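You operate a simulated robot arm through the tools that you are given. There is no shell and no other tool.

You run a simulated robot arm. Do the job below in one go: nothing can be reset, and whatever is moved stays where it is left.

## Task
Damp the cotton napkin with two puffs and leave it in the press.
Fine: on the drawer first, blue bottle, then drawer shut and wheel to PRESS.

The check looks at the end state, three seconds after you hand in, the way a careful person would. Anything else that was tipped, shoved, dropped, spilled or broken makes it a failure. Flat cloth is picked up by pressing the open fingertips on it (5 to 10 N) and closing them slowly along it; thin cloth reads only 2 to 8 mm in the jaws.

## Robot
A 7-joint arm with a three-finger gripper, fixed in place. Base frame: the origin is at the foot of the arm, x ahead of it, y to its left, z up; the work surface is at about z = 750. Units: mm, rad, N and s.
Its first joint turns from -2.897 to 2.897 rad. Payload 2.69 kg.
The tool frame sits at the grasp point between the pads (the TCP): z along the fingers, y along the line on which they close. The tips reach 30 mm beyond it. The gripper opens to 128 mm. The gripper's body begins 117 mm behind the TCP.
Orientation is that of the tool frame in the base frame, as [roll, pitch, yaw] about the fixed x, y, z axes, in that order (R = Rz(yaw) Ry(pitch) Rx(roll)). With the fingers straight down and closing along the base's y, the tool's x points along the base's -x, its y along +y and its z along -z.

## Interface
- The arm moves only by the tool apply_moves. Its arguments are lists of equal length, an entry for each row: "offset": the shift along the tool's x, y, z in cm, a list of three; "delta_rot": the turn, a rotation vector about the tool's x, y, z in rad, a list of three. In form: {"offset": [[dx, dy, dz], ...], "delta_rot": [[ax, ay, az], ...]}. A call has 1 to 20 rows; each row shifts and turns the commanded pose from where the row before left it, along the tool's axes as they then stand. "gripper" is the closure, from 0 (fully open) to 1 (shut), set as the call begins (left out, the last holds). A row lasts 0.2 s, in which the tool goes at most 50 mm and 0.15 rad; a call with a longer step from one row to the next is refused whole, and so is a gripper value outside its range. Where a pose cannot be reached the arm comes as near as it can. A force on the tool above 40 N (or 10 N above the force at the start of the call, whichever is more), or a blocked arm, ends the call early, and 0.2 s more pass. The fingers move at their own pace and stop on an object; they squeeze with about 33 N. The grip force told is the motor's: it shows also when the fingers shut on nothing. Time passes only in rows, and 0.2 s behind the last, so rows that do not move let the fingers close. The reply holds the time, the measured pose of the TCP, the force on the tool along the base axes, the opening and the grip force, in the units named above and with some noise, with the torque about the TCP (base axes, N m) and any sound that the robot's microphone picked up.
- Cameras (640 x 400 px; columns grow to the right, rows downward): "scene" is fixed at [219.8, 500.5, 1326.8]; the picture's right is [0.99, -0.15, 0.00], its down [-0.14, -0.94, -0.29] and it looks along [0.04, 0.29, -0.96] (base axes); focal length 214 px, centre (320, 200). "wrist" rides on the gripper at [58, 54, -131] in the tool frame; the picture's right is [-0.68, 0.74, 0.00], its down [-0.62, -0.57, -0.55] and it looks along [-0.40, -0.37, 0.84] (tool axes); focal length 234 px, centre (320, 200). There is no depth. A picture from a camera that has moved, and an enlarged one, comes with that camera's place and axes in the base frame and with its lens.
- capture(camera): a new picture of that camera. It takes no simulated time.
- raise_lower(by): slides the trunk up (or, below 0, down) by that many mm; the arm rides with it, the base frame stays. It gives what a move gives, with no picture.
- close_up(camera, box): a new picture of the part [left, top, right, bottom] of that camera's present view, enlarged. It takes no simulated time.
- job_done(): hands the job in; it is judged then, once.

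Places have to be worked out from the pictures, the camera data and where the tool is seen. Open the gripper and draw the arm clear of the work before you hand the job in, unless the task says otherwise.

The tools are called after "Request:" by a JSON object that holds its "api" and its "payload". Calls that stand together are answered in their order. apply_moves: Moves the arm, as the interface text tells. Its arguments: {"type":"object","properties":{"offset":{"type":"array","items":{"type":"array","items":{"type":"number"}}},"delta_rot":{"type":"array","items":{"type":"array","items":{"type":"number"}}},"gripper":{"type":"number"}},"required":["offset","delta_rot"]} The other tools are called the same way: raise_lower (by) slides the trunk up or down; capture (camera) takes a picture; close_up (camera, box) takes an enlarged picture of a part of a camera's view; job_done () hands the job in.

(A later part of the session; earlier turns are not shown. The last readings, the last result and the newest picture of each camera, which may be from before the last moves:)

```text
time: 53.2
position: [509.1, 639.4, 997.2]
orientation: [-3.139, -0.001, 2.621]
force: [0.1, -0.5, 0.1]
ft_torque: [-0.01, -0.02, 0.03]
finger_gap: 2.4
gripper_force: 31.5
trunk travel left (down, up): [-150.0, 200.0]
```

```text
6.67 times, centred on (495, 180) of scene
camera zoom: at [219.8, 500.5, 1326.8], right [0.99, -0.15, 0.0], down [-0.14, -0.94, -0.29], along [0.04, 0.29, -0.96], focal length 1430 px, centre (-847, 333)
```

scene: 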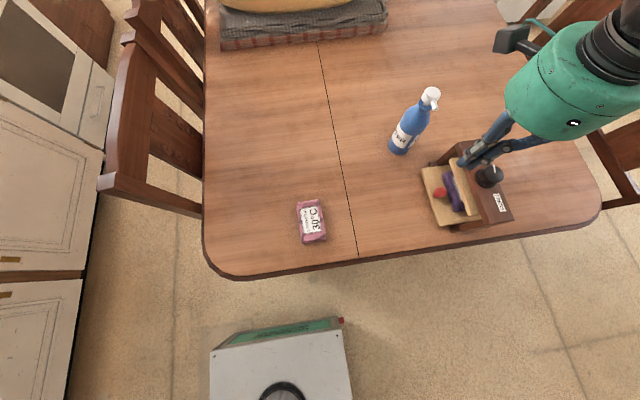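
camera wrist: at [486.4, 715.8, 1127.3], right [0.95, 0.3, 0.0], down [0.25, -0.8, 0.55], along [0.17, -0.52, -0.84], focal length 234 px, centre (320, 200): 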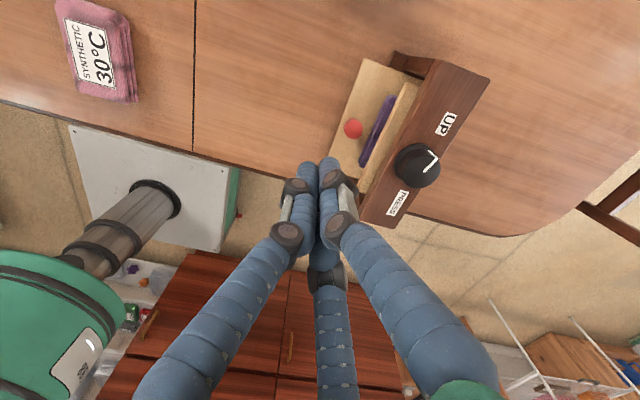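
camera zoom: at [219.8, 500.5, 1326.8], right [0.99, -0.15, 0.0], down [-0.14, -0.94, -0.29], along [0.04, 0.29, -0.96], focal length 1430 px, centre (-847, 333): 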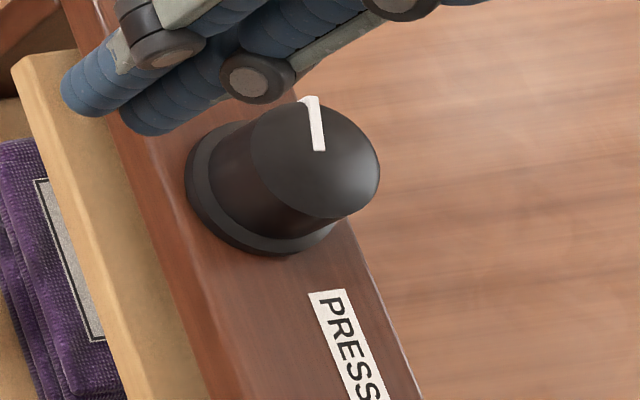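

The dial mark points at UP (≈73°) with PRESS at ≈-77°, so it needs a clockwise turn of about 150° through +x. The wheel top centre is about (633, 638, 888), radius ~20 mm; I move above it with the jaws at ~66 mm.

Request:
{"api": "apply_moves", "payload": {"offset": [[-3.6, 2.02, 0], [-3.6, 2.02, 0], [-3.6, 2.02, 0], [0, 0, 2.0], [0, 0, 2.0], [0, 0, 0]], "delta_rot": [[0, 0, 0], [0, 0, 0], [0, 0, 0], [0, 0, 0], [0, 0, 0], [0, 0, 0]], "gripper": 0.48}}

Request:
{"api": "capture", "payload": {"camera": "wrist"}}

Request:
{"api": "close_up", "payload": {"camera": "wrist", "box": [240, 80, 400, 260]}}

Request:
{"api": "close_up", "payload": {"camera": "scene", "box": [430, 100, 560, 230]}}

```text
time: 54.6
position: [631.7, 637.4, 956.8]
orientation: [3.141, 0.001, 2.622]
force: [0.3, 0.1, 0.0]
ft_torque: [-0.01, 0.04, -0.01]
finger_gap: 66.6
gripper_force: 0.1
trunk travel left (down, up): [-150.0, 200.0]
```

```text
taken
camera wrist: at [609.9, 714.7, 1087.6], right [0.95, 0.3, 0.0], down [0.25, -0.8, 0.55], along [0.17, -0.52, -0.84], focal length 234 px, centre (320, 200)
```

wrist: 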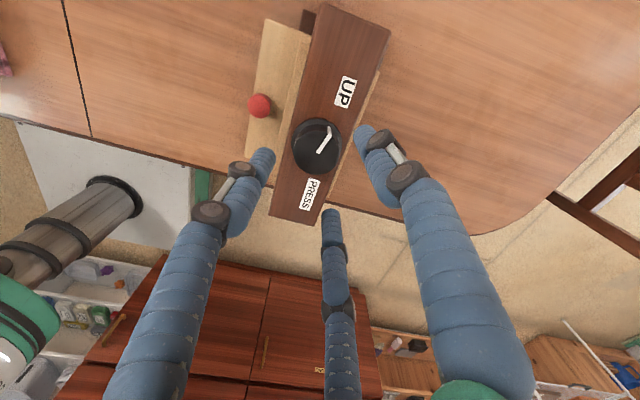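

```text
2.22 times, centred on (320, 170) of wrist
camera zoom: at [609.9, 714.7, 1087.6], right [0.95, 0.3, 0.0], down [0.25, -0.8, 0.55], along [0.17, -0.52, -0.84], focal length 520 px, centre (320, 267)
```

zoom: 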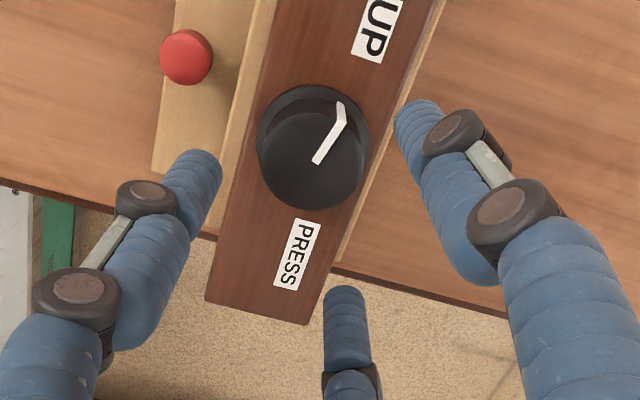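

```text
3.08 times, centred on (495, 165) of scene
camera zoom: at [219.8, 500.5, 1326.8], right [0.99, -0.15, 0.0], down [-0.14, -0.94, -0.29], along [0.04, 0.29, -0.96], focal length 660 px, centre (-218, 308)
```

zoom: 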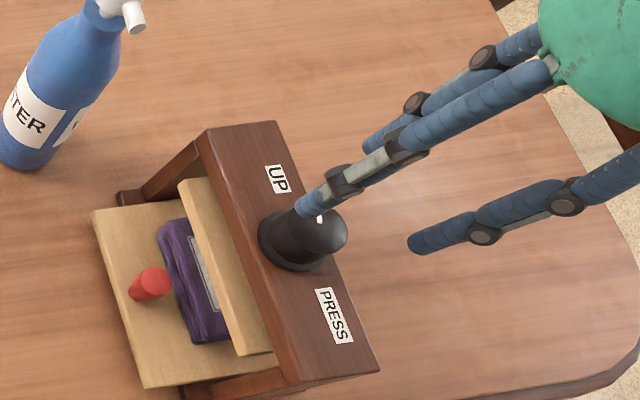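

The top centre checks out at (632, 639). I make a ~1.5 mm correction and descend so the tips reach about z 870 around the wheel.

Request:
{"api": "apply_moves", "payload": {"offset": [[0.03, 0.15, 2.0], [0, 0, 2.0], [0, 0, 1.0], [0, 0, 0.6]], "delta_rot": [[0, 0, 0], [0, 0, 0], [0, 0, 0], [0, 0, 0]]}}

Request:
{"api": "close_up", "payload": {"camera": "wrist", "box": [240, 80, 400, 260]}}

Request:
{"api": "close_up", "payload": {"camera": "scene", "box": [430, 100, 560, 230]}}

```text
time: 55.6
position: [635.5, 639.0, 899.7]
orientation: [-3.141, 0.0, 2.623]
force: [-0.3, 0.6, 0.4]
ft_torque: [0.02, 0.03, -0.01]
finger_gap: 66.6
gripper_force: 0.0
trunk travel left (down, up): [-150.0, 200.0]
```

```text
2.22 times, centred on (320, 170) of wrist
camera zoom: at [613.1, 717.4, 1030.1], right [0.95, 0.3, 0.0], down [0.25, -0.8, 0.55], along [0.17, -0.52, -0.84], focal length 520 px, centre (320, 267)
```

zoom: 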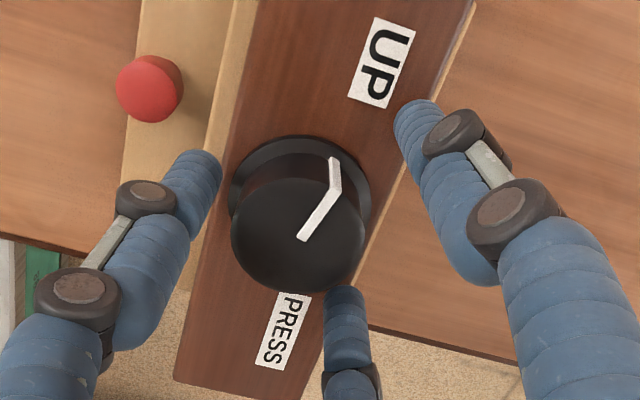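

```text
3.08 times, centred on (495, 165) of scene
camera zoom: at [219.8, 500.5, 1326.8], right [0.99, -0.15, 0.0], down [-0.14, -0.94, -0.29], along [0.04, 0.29, -0.96], focal length 660 px, centre (-218, 308)
```

zoom: 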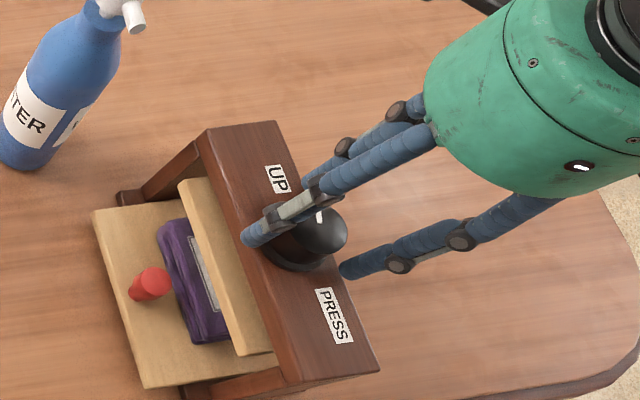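

The wheel centre is at (631.7, 638.8) while the TCP reads x≈635; I correct by -3 mm and close gently around it.

Request:
{"api": "apply_moves", "payload": {"offset": [[0.26, -0.15, 0], [0, 0, 0]], "delta_rot": [[0, 0, 0], [0, 0, 0]], "gripper": 0.6}}

Request:
{"api": "close_up", "payload": {"camera": "wrist", "box": [240, 80, 400, 260]}}

```text
time: 56.2
position: [632.8, 640.0, 900.3]
orientation: [-3.141, 0.0, 2.625]
force: [-0.8, 0.1, -0.3]
ft_torque: [0.03, 0.01, 0.01]
finger_gap: 51.2
gripper_force: 0.1
trunk travel left (down, up): [-150.0, 200.0]
```

```text
2.22 times, centred on (320, 170) of wrist
camera zoom: at [609.9, 717.4, 1030.6], right [0.95, 0.3, 0.0], down [0.25, -0.8, 0.55], along [0.17, -0.52, -0.84], focal length 520 px, centre (320, 267)
```

zoom: 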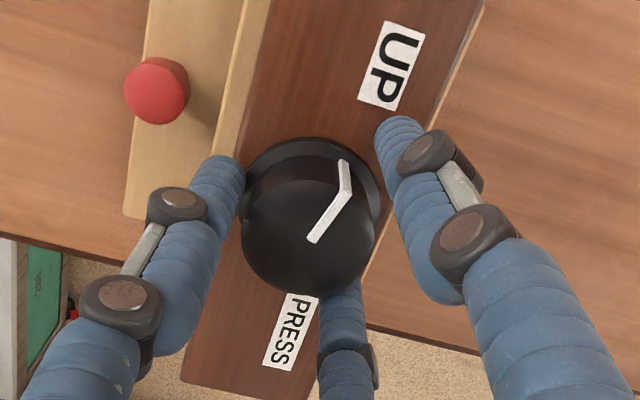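

Centred well. I close onto the wheel.

Request:
{"api": "apply_moves", "payload": {"offset": [[0, 0, 0], [0, 0, 0]], "delta_rot": [[0, 0, 0], [0, 0, 0]], "gripper": 0.68}}

Request:
{"api": "apply_moves", "payload": {"offset": [[0, 0, 0], [0, 0, 0]], "delta_rot": [[0, 0, 0], [0, 0, 0]], "gripper": 0.8}}

Request:
{"api": "close_up", "payload": {"camera": "wrist", "box": [240, 80, 400, 260]}}

```text
time: 56.8
position: [633.1, 640.0, 899.9]
orientation: [3.139, 0.0, 2.622]
force: [0.4, -0.9, 0.7]
ft_torque: [-0.04, 0.02, 0.0]
finger_gap: 45.9
gripper_force: 3.9
trunk travel left (down, up): [-150.0, 200.0]
```

```text
time: 57.4
position: [631.9, 639.7, 899.3]
orientation: [-3.141, 0.0, 2.624]
force: [-1.2, -1.4, 0.7]
ft_torque: [-0.02, 0.03, 0.03]
finger_gap: 45.1
gripper_force: 14.6
trunk travel left (down, up): [-150.0, 200.0]
```

```text
2.22 times, centred on (320, 170) of wrist
camera zoom: at [609.9, 717.2, 1030.6], right [0.95, 0.3, 0.0], down [0.25, -0.8, 0.55], along [0.17, -0.52, -0.84], focal length 520 px, centre (320, 267)
```

zoom: 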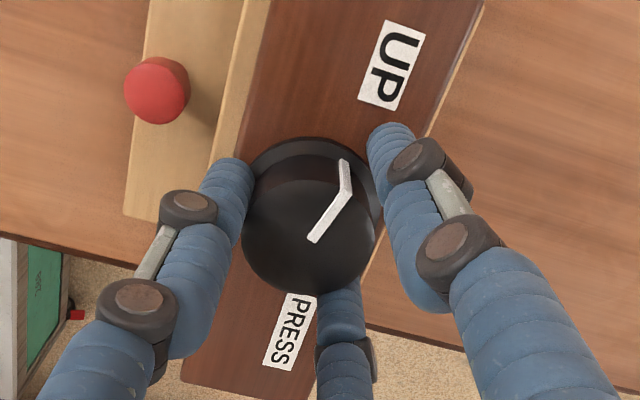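

The grip is balanced at 45 mm with no side force. I grip fully and make a small clockwise test turn (0.4 rad).

Request:
{"api": "apply_moves", "payload": {"offset": [[0, 0, 0], [0, 0, 0], [0, 0, 0], [0, 0, 0], [0, 0, 0]], "delta_rot": [[0, 0, 0], [0, 0, 0.1], [0, 0, 0.1], [0, 0, 0.1], [0, 0, 0.1]], "gripper": 1}}

Request:
{"api": "close_up", "payload": {"camera": "wrist", "box": [240, 80, 400, 260]}}

Request:
{"api": "close_up", "payload": {"camera": "scene", "box": [430, 100, 560, 230]}}

```text
time: 58.6
position: [631.4, 639.5, 900.6]
orientation: [-3.141, -0.002, 2.219]
force: [2.6, -10.6, 0.1]
ft_torque: [-0.27, -0.08, 0.07]
finger_gap: 43.3
gripper_force: 33.6
trunk travel left (down, up): [-150.0, 200.0]
```

```text
2.22 times, centred on (320, 170) of wrist
camera zoom: at [640.4, 720.2, 1030.6], right [1.0, -0.09, 0.0], down [-0.08, -0.83, 0.55], along [-0.05, -0.55, -0.84], focal length 520 px, centre (320, 267)
```

zoom: 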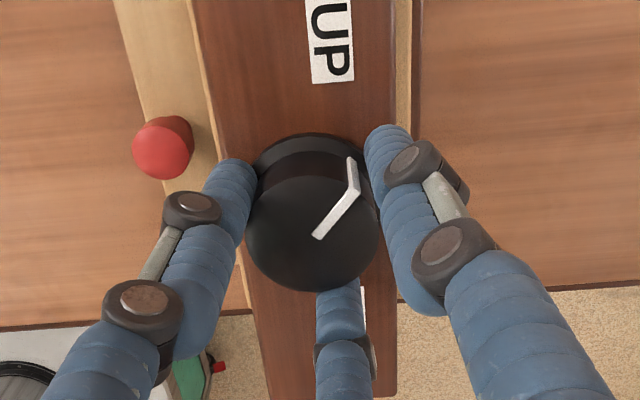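

```text
3.08 times, centred on (495, 165) of scene
camera zoom: at [219.8, 500.5, 1326.8], right [0.99, -0.15, 0.0], down [-0.14, -0.94, -0.29], along [0.04, 0.29, -0.96], focal length 660 px, centre (-218, 308)
```

zoom: 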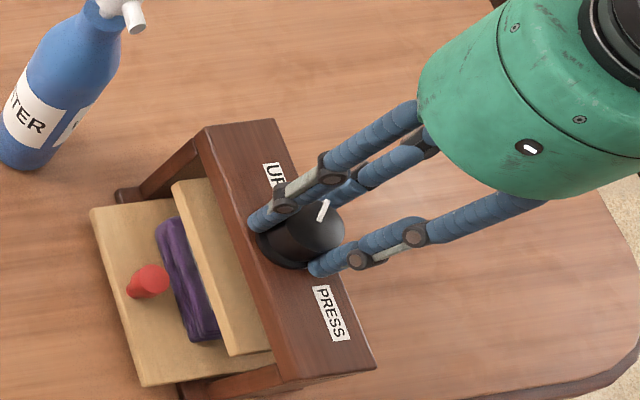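

The wheel follows the hand (mark turned with it), but there is a 10 N side force towards -y. I relax it with a 1.5 mm shift and look at the readings.

Request:
{"api": "apply_moves", "payload": {"offset": [[-0.12, -0.09, 0], [0, 0, 0]], "delta_rot": [[0, 0, 0], [0, 0, 0]]}}

```text
time: 59.2
position: [630.5, 640.8, 899.3]
orientation: [3.141, -0.002, 2.223]
force: [-5.4, 3.1, -4.6]
ft_torque: [0.36, -0.09, -0.07]
finger_gap: 43.0
gripper_force: 33.5
trunk travel left (down, up): [-150.0, 200.0]
```

Side force is small again. I continue the clockwise turn by 0.6 rad.

Request:
{"api": "apply_moves", "payload": {"offset": [[0, 0, 0], [0, 0, 0], [0, 0, 0], [0, 0, 0], [0, 0, 0]], "delta_rot": [[0, 0, 0.12], [0, 0, 0.12], [0, 0, 0.12], [0, 0, 0.12], [0, 0, 0.12]]}}

Request:
{"api": "close_up", "payload": {"camera": "wrist", "box": [240, 80, 400, 260]}}

Request:
{"api": "close_up", "payload": {"camera": "scene", "box": [430, 100, 560, 230]}}

```text
time: 60.4
position: [631.5, 636.9, 900.1]
orientation: [3.141, 0.0, 1.62]
force: [-1.6, -8.6, -0.7]
ft_torque: [-0.18, -0.04, 0.06]
finger_gap: 42.4
gripper_force: 32.8
trunk travel left (down, up): [-150.0, 200.0]
```

```text
2.22 times, centred on (320, 170) of wrist
camera zoom: at [683.4, 700.4, 1030.7], right [0.77, -0.64, 0.0], down [-0.53, -0.64, 0.55], along [-0.35, -0.42, -0.84], focal length 520 px, centre (320, 267)
```

zoom: 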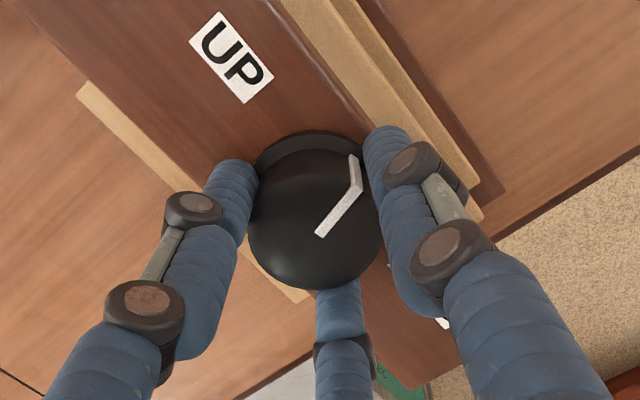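

```text
3.08 times, centred on (495, 165) of scene
camera zoom: at [219.8, 500.5, 1326.8], right [0.99, -0.15, 0.0], down [-0.14, -0.94, -0.29], along [0.04, 0.29, -0.96], focal length 660 px, centre (-218, 308)
```

zoom: 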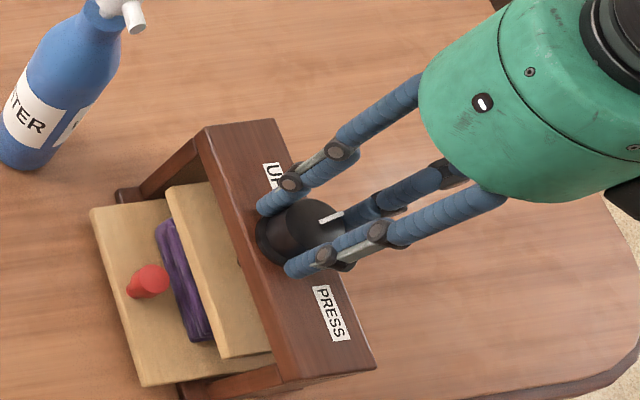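

The plate is coming down as the wheel turns. I continue clockwise, with a tiny y correction.

Request:
{"api": "apply_moves", "payload": {"offset": [[-0.08, 0, 0], [0, 0, 0], [0, 0, 0], [0, 0, 0], [0, 0, 0]], "delta_rot": [[0, 0, 0.12], [0, 0, 0.12], [0, 0, 0.12], [0, 0, 0.12], [0, 0, 0.12]]}}

Request:
{"api": "close_up", "payload": {"camera": "wrist", "box": [240, 80, 400, 260]}}

Request:
{"api": "close_up", "payload": {"camera": "scene", "box": [430, 100, 560, 230]}}

```text
time: 61.6
position: [631.2, 638.6, 898.9]
orientation: [3.141, -0.002, 1.019]
force: [-8.2, 4.1, 1.8]
ft_torque: [0.19, 0.52, 0.06]
finger_gap: 41.0
gripper_force: 33.0
trunk travel left (down, up): [-150.0, 200.0]
```

```text
2.22 times, centred on (320, 170) of wrist
camera zoom: at [708.9, 661.9, 1030.9], right [0.27, -0.96, 0.0], down [-0.8, -0.23, 0.55], along [-0.53, -0.15, -0.84], focal length 520 px, centre (320, 267)
```

zoom: 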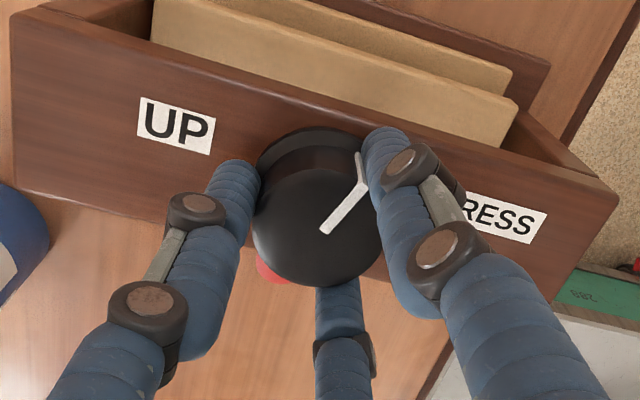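

```text
3.08 times, centred on (495, 165) of scene
camera zoom: at [219.8, 500.5, 1326.8], right [0.99, -0.15, 0.0], down [-0.14, -0.94, -0.29], along [0.04, 0.29, -0.96], focal length 660 px, centre (-218, 308)
```

zoom: 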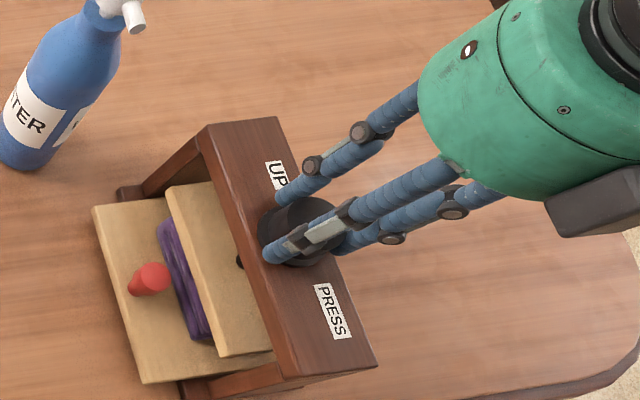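

Turned about 1.6 rad so far; the plate is visibly lower. I continue 0.6 rad with a small force-relieving shift.

Request:
{"api": "apply_moves", "payload": {"offset": [[-0.02, -0.08, 0], [0, 0, 0], [0, 0, 0], [0, 0, 0], [0, 0, 0]], "delta_rot": [[0, 0, 0.12], [0, 0, 0.12], [0, 0, 0.12], [0, 0, 0.12], [0, 0, 0.12]]}}

Request:
{"api": "close_up", "payload": {"camera": "wrist", "box": [240, 80, 400, 260]}}

Request:
{"api": "close_up", "payload": {"camera": "scene", "box": [430, 100, 560, 230]}}

```text
time: 62.8
position: [646.0, 633.1, 902.3]
orientation: [-3.112, -0.003, 0.902]
force: [1.6, -1.1, -20.1]
ft_torque: [-0.06, -0.02, -0.01]
finger_gap: 40.7
gripper_force: 32.8
out of reach, approached as far as the arm can: row 1, 2, 3, 4, 5
trunk travel left (down, up): [-150.0, 200.0]
```

```text
2.22 times, centred on (320, 170) of wrist
camera zoom: at [729.6, 645.1, 1031.4], right [0.16, -0.99, -0.02], down [-0.81, -0.14, 0.56], along [-0.56, -0.07, -0.83], focal length 520 px, centre (320, 267)
```

zoom: 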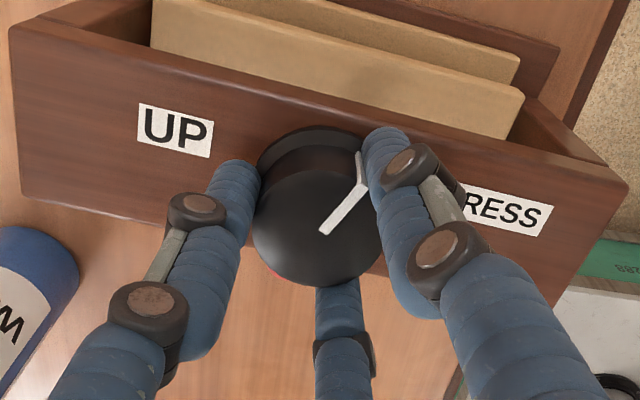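

```text
3.08 times, centred on (495, 165) of scene
camera zoom: at [219.8, 500.5, 1326.8], right [0.99, -0.15, 0.0], down [-0.14, -0.94, -0.29], along [0.04, 0.29, -0.96], focal length 660 px, centre (-218, 308)
```

zoom: 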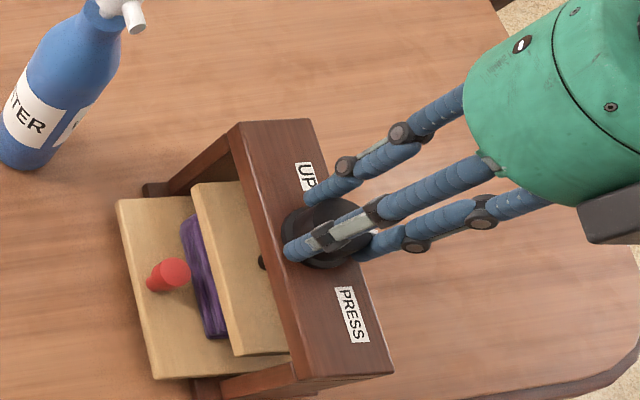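

The arm hit a limit and dragged the press about 15 mm (+x) and a few degrees. I stop at once: first un-tilt and set it down gently (20 N lift is showing).

Request:
{"api": "apply_moves", "payload": {"offset": [[0, 0, 0.1], [0, 0, 0.1]], "delta_rot": [[-0.015, 0, 0], [-0.015, 0, 0]]}}

Request:
{"api": "close_up", "payload": {"camera": "scene", "box": [430, 100, 560, 230]}}

```text
time: 63.4
position: [647.0, 633.1, 901.8]
orientation: [-3.124, -0.008, 0.907]
force: [-0.4, -0.2, -20.0]
ft_torque: [0.01, -0.04, -0.05]
finger_gap: 40.6
gripper_force: 32.6
trunk travel left (down, up): [-150.0, 200.0]
```

```text
3.08 times, centred on (495, 165) of scene
camera zoom: at [219.8, 500.5, 1326.8], right [0.99, -0.15, 0.0], down [-0.14, -0.94, -0.29], along [0.04, 0.29, -0.96], focal length 660 px, centre (-218, 308)
```

zoom: 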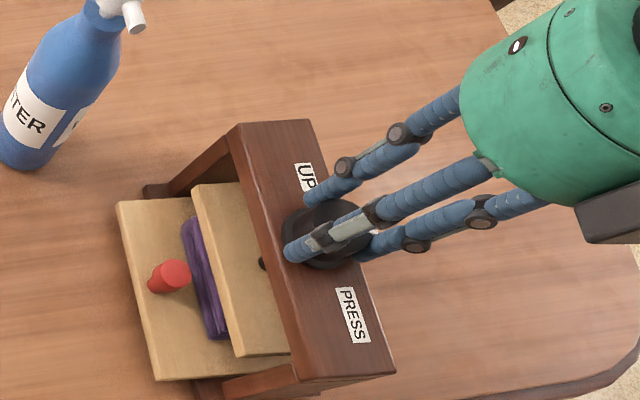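

The steady 20 N with no torque means the whole press hangs just off the table in my grip. I use this to carry it back: about (-15.5, +5.7) mm and 0.065 rad counter-clockwise, slowly.

Request:
{"api": "apply_moves", "payload": {"offset": [[-0.127, -0.393, 0], [-0.127, -0.393, 0], [-0.127, -0.393, 0], [-0.127, -0.393, 0], [0, 0, 0]], "delta_rot": [[0, 0, -0.016], [0, 0, -0.016], [0, 0, -0.016], [0, 0, -0.016], [0, 0, 0]]}}

Request:
{"api": "close_up", "payload": {"camera": "scene", "box": [430, 100, 560, 230]}}

Request:
{"api": "close_up", "payload": {"camera": "scene", "box": [425, 130, 525, 240]}}

```text
time: 64.6
position: [631.1, 639.6, 901.4]
orientation: [3.14, -0.006, 0.962]
force: [4.2, 0.4, -8.2]
ft_torque: [0.04, -0.07, 0.03]
finger_gap: 41.0
gripper_force: 32.9
trunk travel left (down, up): [-150.0, 200.0]
```

```text
3.08 times, centred on (495, 165) of scene
camera zoom: at [219.8, 500.5, 1326.8], right [0.99, -0.15, 0.0], down [-0.14, -0.94, -0.29], along [0.04, 0.29, -0.96], focal length 660 px, centre (-218, 308)
```

zoom: 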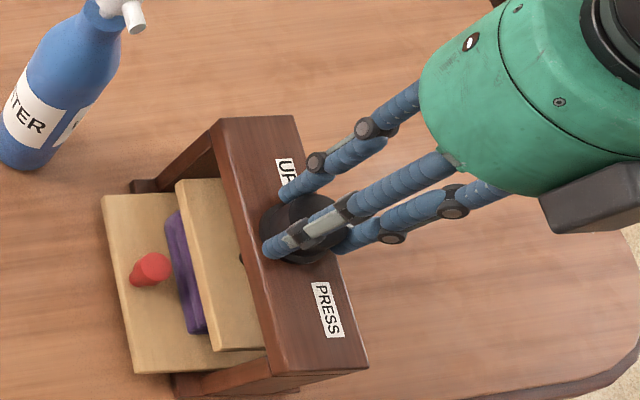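

```text
3.64 times, centred on (475, 185) of scene
camera zoom: at [219.8, 500.5, 1326.8], right [0.99, -0.15, 0.0], down [-0.14, -0.94, -0.29], along [0.04, 0.29, -0.96], focal length 780 px, centre (-244, 254)
```

zoom: 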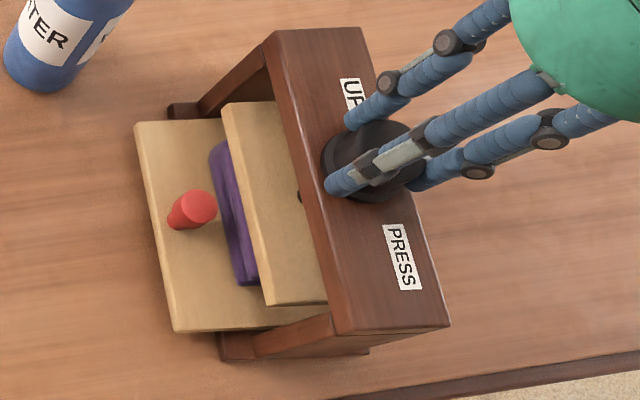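

The wheel is back in place, but the press dragged on the table and is now ~6° clockwise off. I lift it ~4 mm clear, turn 0.11 rad counter-clockwise, and check before setting down.

Request:
{"api": "apply_moves", "payload": {"offset": [[0, 0, -0.2], [0, 0, -0.2], [0, 0, 0]], "delta_rot": [[0, 0, 0], [0, 0, 0], [0, 0, 0]]}}

Request:
{"api": "close_up", "payload": {"camera": "scene", "box": [430, 100, 560, 230]}}

```text
time: 65.4
position: [631.8, 638.9, 903.4]
orientation: [3.14, -0.004, 0.963]
force: [0.0, -0.5, -20.5]
ft_torque: [0.04, 0.02, 0.0]
finger_gap: 40.7
gripper_force: 32.7
trunk travel left (down, up): [-150.0, 200.0]
```

```text
3.08 times, centred on (495, 165) of scene
camera zoom: at [219.8, 500.5, 1326.8], right [0.99, -0.15, 0.0], down [-0.14, -0.94, -0.29], along [0.04, 0.29, -0.96], focal length 660 px, centre (-218, 308)
```

zoom: 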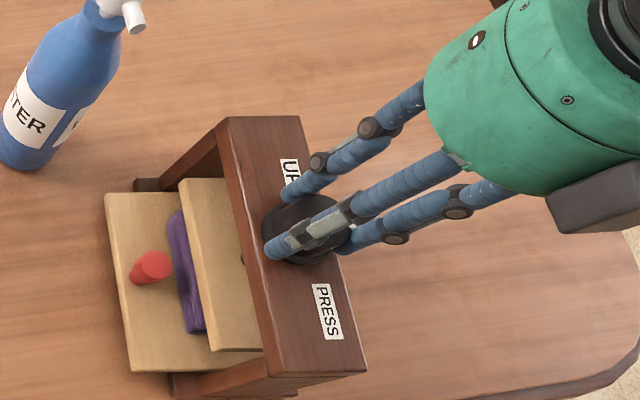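

It hangs free (20.5 N, no torque). I rotate it 0.13 rad counter-clockwise slowly.

Request:
{"api": "apply_moves", "payload": {"offset": [[0, 0, 0], [0, 0, 0], [0, 0, 0], [0, 0, 0], [0, 0, 0]], "delta_rot": [[0, 0, -0.0325], [0, 0, -0.0325], [0, 0, -0.0325], [0, 0, -0.0325], [0, 0, 0]]}}

Request:
{"api": "close_up", "payload": {"camera": "scene", "box": [430, 100, 560, 230]}}

Request:
{"api": "close_up", "payload": {"camera": "wrist", "box": [240, 80, 400, 260]}}

```text
time: 66.6
position: [631.3, 639.8, 904.7]
orientation: [3.138, -0.004, 1.094]
force: [0.8, 0.4, -19.0]
ft_torque: [-0.03, 0.03, 0.02]
finger_gap: 40.8
gripper_force: 32.8
trunk travel left (down, up): [-150.0, 200.0]
```

```text
3.08 times, centred on (495, 165) of scene
camera zoom: at [219.8, 500.5, 1326.8], right [0.99, -0.15, 0.0], down [-0.14, -0.94, -0.29], along [0.04, 0.29, -0.96], focal length 660 px, centre (-218, 308)
```

zoom: 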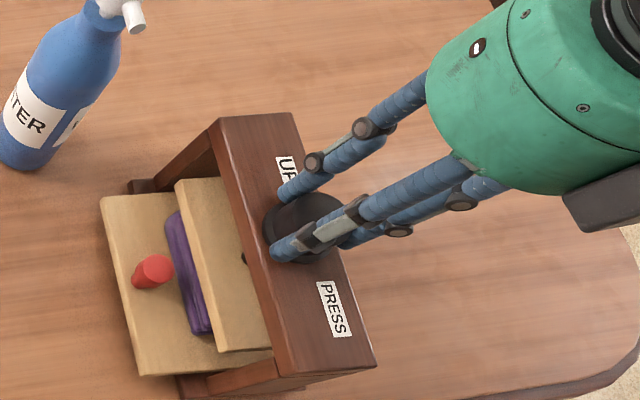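

```text
2.22 times, centred on (320, 170) of wrist
camera zoom: at [707.0, 668.3, 1036.2], right [0.34, -0.94, 0.0], down [-0.79, -0.29, 0.55], along [-0.51, -0.19, -0.84], focal length 520 px, centre (320, 267)
```

zoom: 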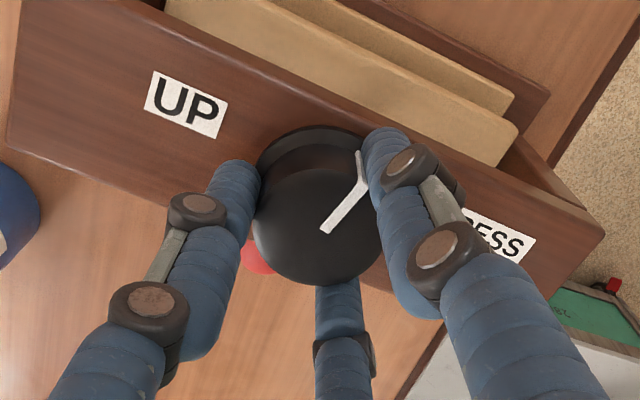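

Still about 4° short. I rotate another 0.09 rad counter-clockwise.

Request:
{"api": "apply_moves", "payload": {"offset": [[0, 0, 0], [0, 0, 0], [0, 0, 0], [0, 0, 0]], "delta_rot": [[0, 0, -0.03], [0, 0, -0.03], [0, 0, -0.03], [0, 0, 0]]}}

Request:
{"api": "close_up", "payload": {"camera": "scene", "box": [430, 100, 560, 230]}}

Request:
{"api": "close_up", "payload": {"camera": "wrist", "box": [240, 80, 400, 260]}}

```text
time: 67.6
position: [631.3, 638.7, 905.0]
orientation: [3.139, -0.004, 1.185]
force: [0.4, -0.3, -20.0]
ft_torque: [0.01, -0.02, -0.04]
finger_gap: 40.8
gripper_force: 33.8
trunk travel left (down, up): [-150.0, 200.0]
```

```text
3.08 times, centred on (495, 165) of scene
camera zoom: at [219.8, 500.5, 1326.8], right [0.99, -0.15, 0.0], down [-0.14, -0.94, -0.29], along [0.04, 0.29, -0.96], focal length 660 px, centre (-218, 308)
```

zoom: 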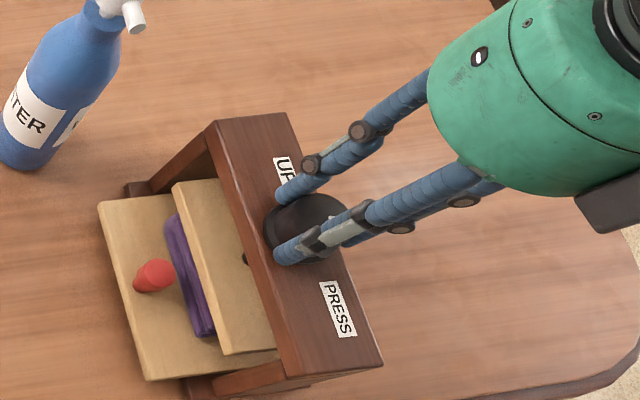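

```text
2.22 times, centred on (320, 170) of wrist
camera zoom: at [704.4, 673.9, 1036.5], right [0.43, -0.9, 0.0], down [-0.76, -0.36, 0.54], along [-0.49, -0.23, -0.84], focal length 520 px, centre (320, 267)
```

zoom: 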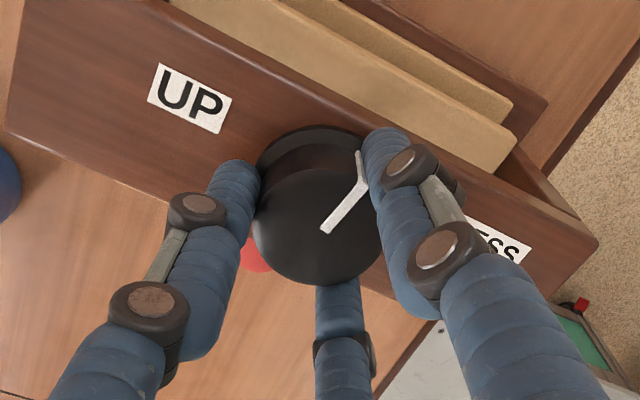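

Nearly restored (≈1° left). I add 0.02 rad and a 3 mm shift in -x back towards its original spot, then lower it gently onto the table.

Request:
{"api": "apply_moves", "payload": {"offset": [[-0.113, -0.278, 0], [0, 0, 0.15], [0, 0, 0.15], [0, 0, 0.1], [0, 0, 0]], "delta_rot": [[0, 0, -0.02], [0, 0, 0], [0, 0, 0], [0, 0, 0], [0, 0, 0]]}}

```text
time: 68.8
position: [628.3, 638.9, 902.2]
orientation: [3.141, -0.004, 1.204]
force: [-0.3, 0.2, -19.7]
ft_torque: [0.03, 0.03, 0.0]
finger_gap: 40.8
gripper_force: 33.1
trunk travel left (down, up): [-150.0, 200.0]
```

Still hanging; I lower further in 1 mm steps.

Request:
{"api": "apply_moves", "payload": {"offset": [[0, 0, 0.1], [0, 0, 0.1], [0, 0, 0.1], [0, 0, 0]], "delta_rot": [[0, 0, 0], [0, 0, 0], [0, 0, 0], [0, 0, 0]]}}

Request:
{"api": "close_up", "payload": {"camera": "scene", "box": [425, 130, 525, 240]}}

```text
time: 69.8
position: [628.3, 640.3, 900.2]
orientation: [3.136, -0.006, 1.203]
force: [2.6, 0.8, 1.1]
ft_torque: [-0.03, 0.71, 0.0]
finger_gap: 40.7
gripper_force: 33.0
trunk travel left (down, up): [-150.0, 200.0]
```

```text
3.64 times, centred on (475, 185) of scene
camera zoom: at [219.8, 500.5, 1326.8], right [0.99, -0.15, 0.0], down [-0.14, -0.94, -0.29], along [0.04, 0.29, -0.96], focal length 780 px, centre (-244, 254)
```

zoom: 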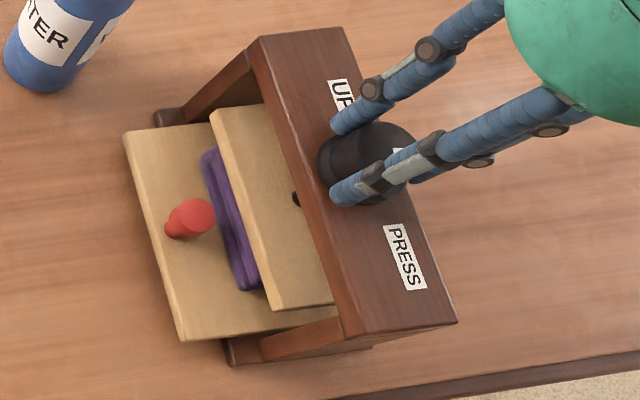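

The press stands again, about 6 mm +y of its original place and 1° off. While still gripping, I lift slightly, shift -6 mm in y with 0.02 rad, and set it down.

Request:
{"api": "apply_moves", "payload": {"offset": [[0, 0, -0.2], [0, 0, -0.2], [-0.28, 0.108, 0], [-0.28, 0.108, 0], [0, 0, 0.15], [0, 0, 0.15], [0, 0, 0.1], [0, 0, 0]], "delta_rot": [[0, 0, 0], [0, 0, 0], [0, 0, -0.01], [0, 0, -0.01], [0, 0, 0], [0, 0, 0], [0, 0, 0], [0, 0, 0]]}}

Request:
{"api": "close_up", "payload": {"camera": "scene", "box": [425, 130, 525, 240]}}

```text
time: 71.6
position: [628.0, 632.4, 901.5]
orientation: [3.138, -0.006, 1.223]
force: [-8.8, -3.1, 6.3]
ft_torque: [-0.26, 0.56, -0.01]
finger_gap: 40.7
gripper_force: 33.2
trunk travel left (down, up): [-150.0, 200.0]
```

```text
3.64 times, centred on (475, 185) of scene
camera zoom: at [219.8, 500.5, 1326.8], right [0.99, -0.15, 0.0], down [-0.14, -0.94, -0.29], along [0.04, 0.29, -0.96], focal length 780 px, centre (-244, 254)
```

zoom: 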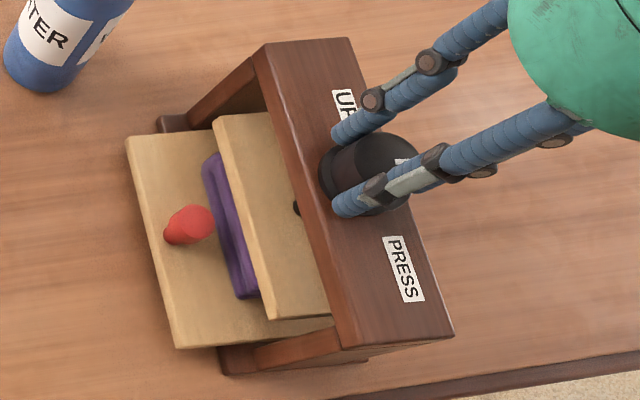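

It is standing again, near its original spot but turned a few degrees; I'll leave fine yaw for later. I release the wheel now and rise to re-grip with more wrist range.

Request:
{"api": "apply_moves", "payload": {"offset": [[0, 0, -0.05], [0, 0, 0]], "delta_rot": [[0, 0, 0], [0, 0, 0]], "gripper": 0.48}}

Request:
{"api": "apply_moves", "payload": {"offset": [[0, 0, -2], [0, 0, -3], [0, 0, -4], [0, 0, 0]], "delta_rot": [[0, 0, 0], [0, 0, 0], [0, 0, 0], [0, 0, 0]]}}

Request:
{"api": "close_up", "payload": {"camera": "scene", "box": [425, 130, 525, 240]}}

Request:
{"api": "capture", "payload": {"camera": "wrist"}}

```text
time: 72.2
position: [629.4, 633.7, 900.7]
orientation: [3.137, -0.005, 1.225]
force: [0.1, 0.5, 1.1]
ft_torque: [0.01, -0.03, 0.01]
finger_gap: 66.6
gripper_force: 0.0
trunk travel left (down, up): [-150.0, 200.0]
```

```text
time: 73.2
position: [626.1, 633.2, 989.8]
orientation: [3.138, -0.006, 1.222]
force: [-0.5, 0.4, 0.3]
ft_torque: [0.04, -0.04, -0.02]
finger_gap: 66.6
gripper_force: 0.0
trunk travel left (down, up): [-150.0, 200.0]
```

```text
3.64 times, centred on (475, 185) of scene
camera zoom: at [219.8, 500.5, 1326.8], right [0.99, -0.15, 0.0], down [-0.14, -0.94, -0.29], along [0.04, 0.29, -0.96], focal length 780 px, centre (-244, 254)
```

zoom: 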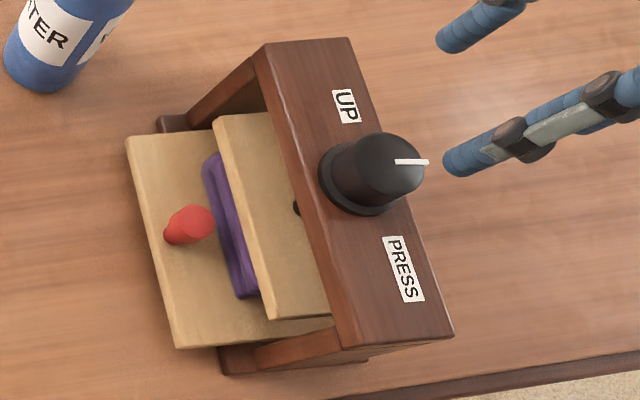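

```text
taken
camera wrist: at [697.7, 670.0, 1121.6], right [0.46, -0.89, 0.0], down [-0.74, -0.39, 0.54], along [-0.48, -0.25, -0.84], focal length 234 px, centre (320, 200)
```

wrist: 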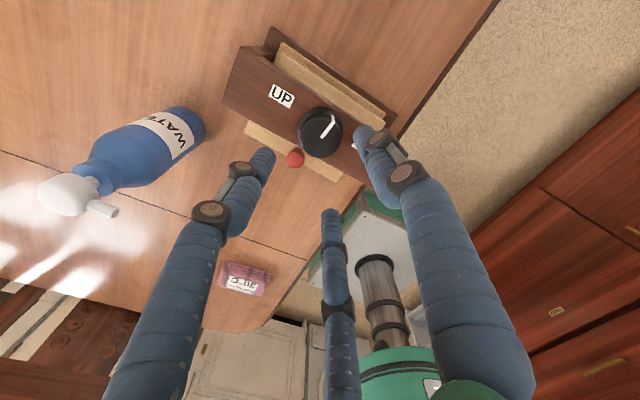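

The wheel mark now points to about -5° (roughly halfway), needing ~70–75° more clockwise. I turn the hand back counter-clockwise to yaw ≈2.62 in free air for range.

Request:
{"api": "apply_moves", "payload": {"offset": [[0, 0, 0], [0, 0, 0], [0, 0, 0], [0, 0, 0], [0, 0, 0], [0, 0, 0], [0, 0, 0], [0, 0, 0], [0, 0, 0], [0, 0, 0], [0, 0, 0]], "delta_rot": [[0, 0, -0.14], [0, 0, -0.14], [0, 0, -0.14], [0, 0, -0.14], [0, 0, -0.14], [0, 0, -0.14], [0, 0, -0.14], [0, 0, -0.14], [0, 0, -0.14], [0, 0, -0.14], [0, 0, 0]]}}

Request:
{"api": "close_up", "payload": {"camera": "wrist", "box": [240, 60, 400, 240]}}

Request:
{"api": "close_up", "payload": {"camera": "scene", "box": [430, 100, 560, 230]}}

```text
time: 75.6
position: [627.4, 631.7, 989.2]
orientation: [3.135, 0.002, 2.625]
force: [-0.3, 0.0, 0.1]
ft_torque: [0.03, 0.03, 0.0]
finger_gap: 66.5
gripper_force: 0.0
trunk travel left (down, up): [-150.0, 200.0]
```

```text
2.22 times, centred on (320, 150) of wrist
camera zoom: at [604.1, 708.8, 1120.1], right [0.95, 0.31, 0.01], down [0.25, -0.8, 0.55], along [0.17, -0.52, -0.84], focal length 520 px, centre (320, 311)
```

zoom: 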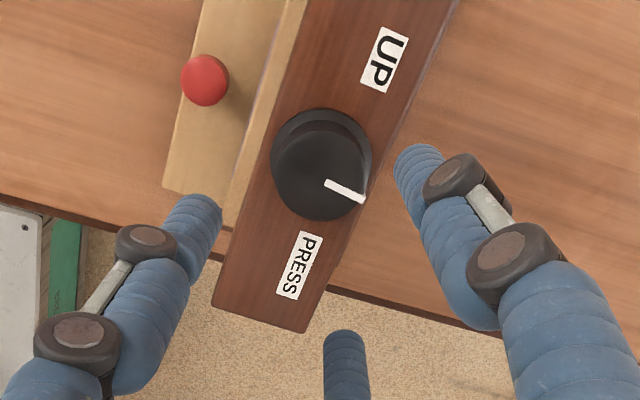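

```text
3.08 times, centred on (495, 165) of scene
camera zoom: at [219.8, 500.5, 1326.8], right [0.99, -0.15, 0.0], down [-0.14, -0.94, -0.29], along [0.04, 0.29, -0.96], focal length 660 px, centre (-218, 308)
```

zoom: 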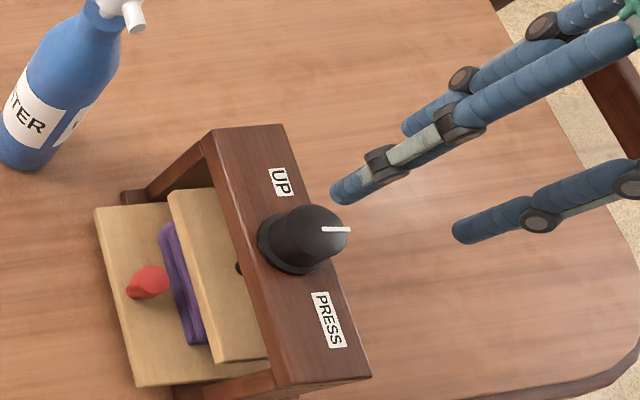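

Mark direction confirmed about -5°. I centre at (630, 635.5) and descend partway to recheck centring.

Request:
{"api": "apply_moves", "payload": {"offset": [[-0.04, 0.46, 2], [0, 0, 2], [0, 0, 2], [0, 0, 0]], "delta_rot": [[0.006, 0, 0], [0, 0, 0], [0, 0, 0], [0, 0, 0]]}}

Request:
{"api": "close_up", "payload": {"camera": "wrist", "box": [240, 80, 400, 260]}}

```text
time: 76.6
position: [628.9, 638.3, 926.2]
orientation: [-3.138, 0.001, 2.625]
force: [-1.0, -0.8, -0.4]
ft_torque: [0.02, -0.04, -0.01]
finger_gap: 66.7
gripper_force: 0.0
trunk travel left (down, up): [-150.0, 200.0]
```

```text
2.22 times, centred on (320, 170) of wrist
camera zoom: at [606.8, 715.3, 1058.1], right [0.95, 0.31, 0.0], down [0.25, -0.8, 0.55], along [0.17, -0.52, -0.83], focal length 520 px, centre (320, 267)
```

zoom: 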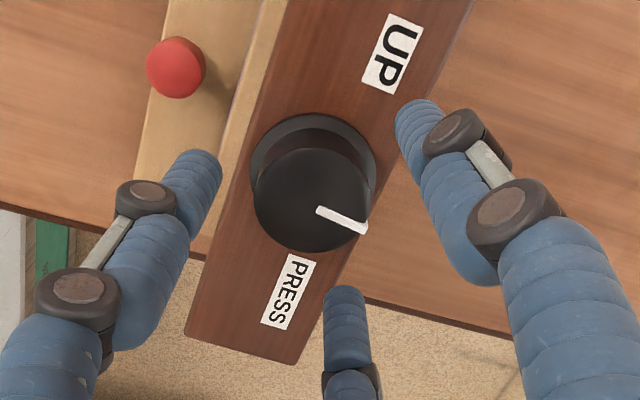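

Centre is (630, 636); I correct by ~2 mm and go down to z≈900.

Request:
{"api": "apply_moves", "payload": {"offset": [[-0.2, -0.11, 1.0], [0, 0, 1.0], [0, 0, 0.6], [0, 0, 0]], "delta_rot": [[-0.004, 0, 0], [0, 0, 0], [0, 0, 0], [0, 0, 0]]}}

Request:
{"api": "apply_moves", "payload": {"offset": [[0, 0, 0], [0, 0, 0]], "delta_rot": [[0, 0, 0], [0, 0, 0]], "gripper": 0.62}}

Request:
{"api": "close_up", "payload": {"camera": "wrist", "box": [240, 80, 400, 260]}}

```text
time: 77.6
position: [631.4, 634.5, 903.0]
orientation: [3.136, 0.002, 2.625]
force: [0.1, 0.3, -0.4]
ft_torque: [-0.01, 0.02, 0.01]
finger_gap: 66.8
gripper_force: 0.1
trunk travel left (down, up): [-150.0, 200.0]
```

```text
time: 78.2
position: [631.6, 634.0, 903.1]
orientation: [3.138, 0.002, 2.625]
force: [-0.8, 0.0, -0.1]
ft_torque: [0.0, -0.01, 0.0]
finger_gap: 48.4
gripper_force: 0.0
trunk travel left (down, up): [-150.0, 200.0]
```

```text
2.22 times, centred on (320, 170) of wrist
camera zoom: at [608.1, 711.2, 1033.8], right [0.95, 0.31, 0.0], down [0.25, -0.8, 0.55], along [0.17, -0.52, -0.84], focal length 520 px, centre (320, 267)
```

zoom: 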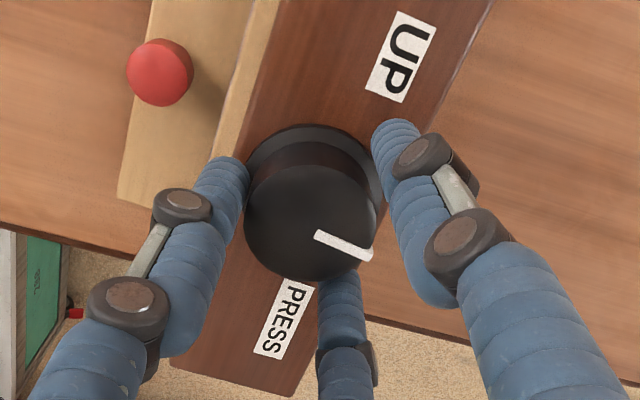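

Slightly low in y; I shift +1.5 mm in y, descend 2.5 mm, and close.

Request:
{"api": "apply_moves", "payload": {"offset": [[0.07, 0.13, 0.25], [0, 0, 0]], "delta_rot": [[0, 0, 0], [0, 0, 0]]}}

Request:
{"api": "apply_moves", "payload": {"offset": [[0, 0, 0], [0, 0, 0]], "delta_rot": [[0, 0, 0], [0, 0, 0]], "gripper": 0.68}}

Request:
{"api": "apply_moves", "payload": {"offset": [[0, 0, 0], [0, 0, 0]], "delta_rot": [[0, 0, 0], [0, 0, 0]], "gripper": 0.8}}

Request:
{"api": "close_up", "payload": {"camera": "wrist", "box": [240, 80, 400, 260]}}

```text
time: 78.8
position: [630.0, 635.7, 900.6]
orientation: [3.136, 0.004, 2.622]
force: [0.3, 0.7, 0.3]
ft_torque: [0.0, 0.01, 0.0]
finger_gap: 48.6
gripper_force: 0.2
trunk travel left (down, up): [-150.0, 200.0]
```

```text
time: 79.4
position: [630.6, 636.4, 899.9]
orientation: [3.138, 0.001, 2.622]
force: [-6.3, 1.1, 0.6]
ft_torque: [0.06, 0.22, -0.03]
finger_gap: 45.6
gripper_force: 3.0
trunk travel left (down, up): [-150.0, 200.0]
```

```text
time: 80.0
position: [629.8, 635.5, 899.7]
orientation: [3.138, 0.002, 2.623]
force: [-9.5, -1.5, -0.1]
ft_torque: [-0.04, 0.28, -0.03]
finger_gap: 43.9
gripper_force: 13.8
trunk travel left (down, up): [-150.0, 200.0]
```

```text
2.22 times, centred on (320, 170) of wrist
camera zoom: at [607.4, 712.6, 1031.5], right [0.95, 0.31, 0.0], down [0.25, -0.8, 0.55], along [0.17, -0.52, -0.84], focal length 520 px, centre (320, 267)
```

zoom: 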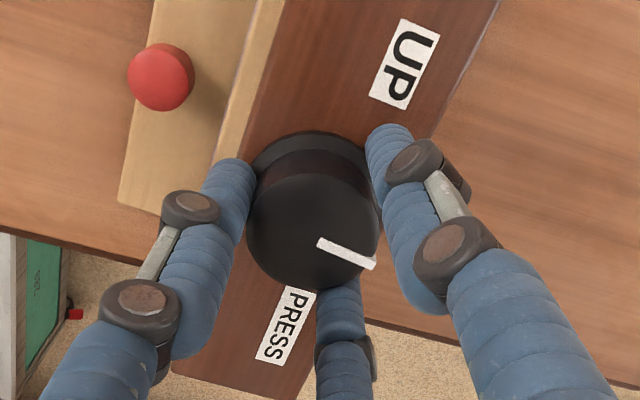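

Nearly balanced; I relieve the 9 N by moving 1 mm in -x, grip fully and turn clockwise 0.48 rad.

Request:
{"api": "apply_moves", "payload": {"offset": [[0.087, -0.05, 0], [0, 0, 0], [0, 0, 0], [0, 0, 0], [0, 0, 0], [0, 0, 0], [0, 0, 0]], "delta_rot": [[0, 0, 0], [0, 0, 0], [0, 0, 0.12], [0, 0, 0.12], [0, 0, 0.12], [0, 0, 0.12], [0, 0, 0]], "gripper": 1}}

Request:
{"api": "close_up", "payload": {"camera": "wrist", "box": [240, 80, 400, 260]}}

Request:
{"api": "close_up", "payload": {"camera": "scene", "box": [425, 130, 525, 240]}}

```text
time: 81.6
position: [630.9, 635.6, 900.9]
orientation: [3.139, -0.001, 2.143]
force: [-1.0, -0.7, 0.0]
ft_torque: [0.19, -0.08, -0.05]
finger_gap: 40.9
gripper_force: 33.6
trunk travel left (down, up): [-150.0, 200.0]
```

```text
2.22 times, centred on (320, 170) of wrist
camera zoom: at [645.5, 715.6, 1032.0], right [0.99, -0.17, 0.0], down [-0.14, -0.82, 0.55], along [-0.09, -0.54, -0.84], focal length 520 px, centre (320, 267)
```

zoom: 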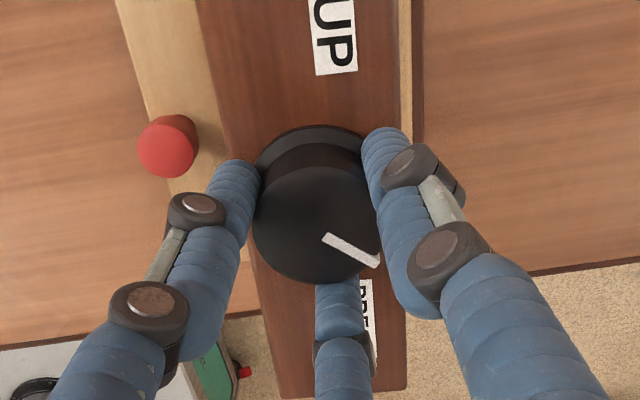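

```text
3.64 times, centred on (475, 185) of scene
camera zoom: at [219.8, 500.5, 1326.8], right [0.99, -0.15, 0.0], down [-0.14, -0.94, -0.29], along [0.04, 0.29, -0.96], focal length 780 px, centre (-244, 254)
```

zoom: 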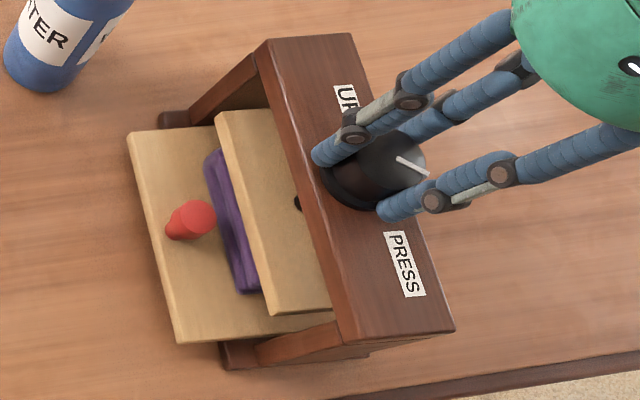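

The turn goes smoothly with tiny forces. I continue 0.48 rad clockwise.

Request:
{"api": "apply_moves", "payload": {"offset": [[0, 0, 0], [0, 0, 0], [0, 0, 0], [0, 0, 0], [0, 0, 0]], "delta_rot": [[0, 0, 0.12], [0, 0, 0.12], [0, 0, 0.12], [0, 0, 0.12], [0, 0, 0]]}}

Request:
{"api": "close_up", "payload": {"camera": "wrist", "box": [240, 80, 400, 260]}}

Request:
{"api": "close_up", "payload": {"camera": "scene", "box": [425, 130, 525, 240]}}

```text
time: 82.8
position: [630.3, 636.0, 900.7]
orientation: [3.138, -0.001, 1.66]
force: [-1.5, 5.5, -0.2]
ft_torque: [0.26, 0.03, -0.01]
finger_gap: 41.0
gripper_force: 33.4
trunk travel left (down, up): [-150.0, 200.0]
```

```text
2.22 times, centred on (320, 170) of wrist
camera zoom: at [679.8, 700.2, 1032.2], right [0.79, -0.61, 0.0], down [-0.51, -0.67, 0.55], along [-0.33, -0.43, -0.84], focal length 520 px, centre (320, 267)
```

zoom: 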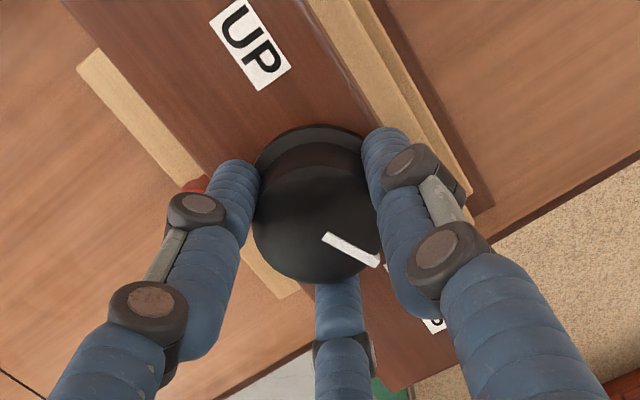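

```text
3.64 times, centred on (475, 185) of scene
camera zoom: at [219.8, 500.5, 1326.8], right [0.99, -0.15, 0.0], down [-0.14, -0.94, -0.29], along [0.04, 0.29, -0.96], focal length 780 px, centre (-244, 254)
```

zoom: 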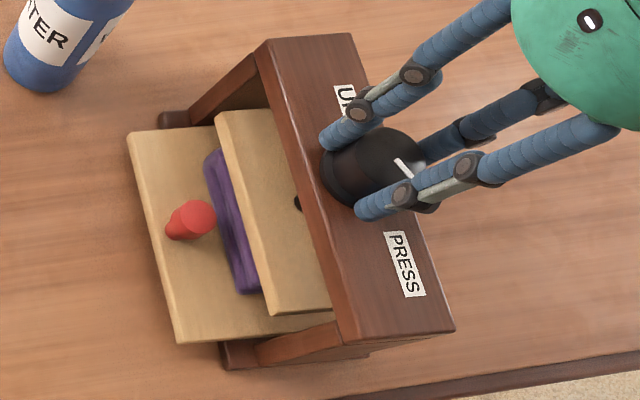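

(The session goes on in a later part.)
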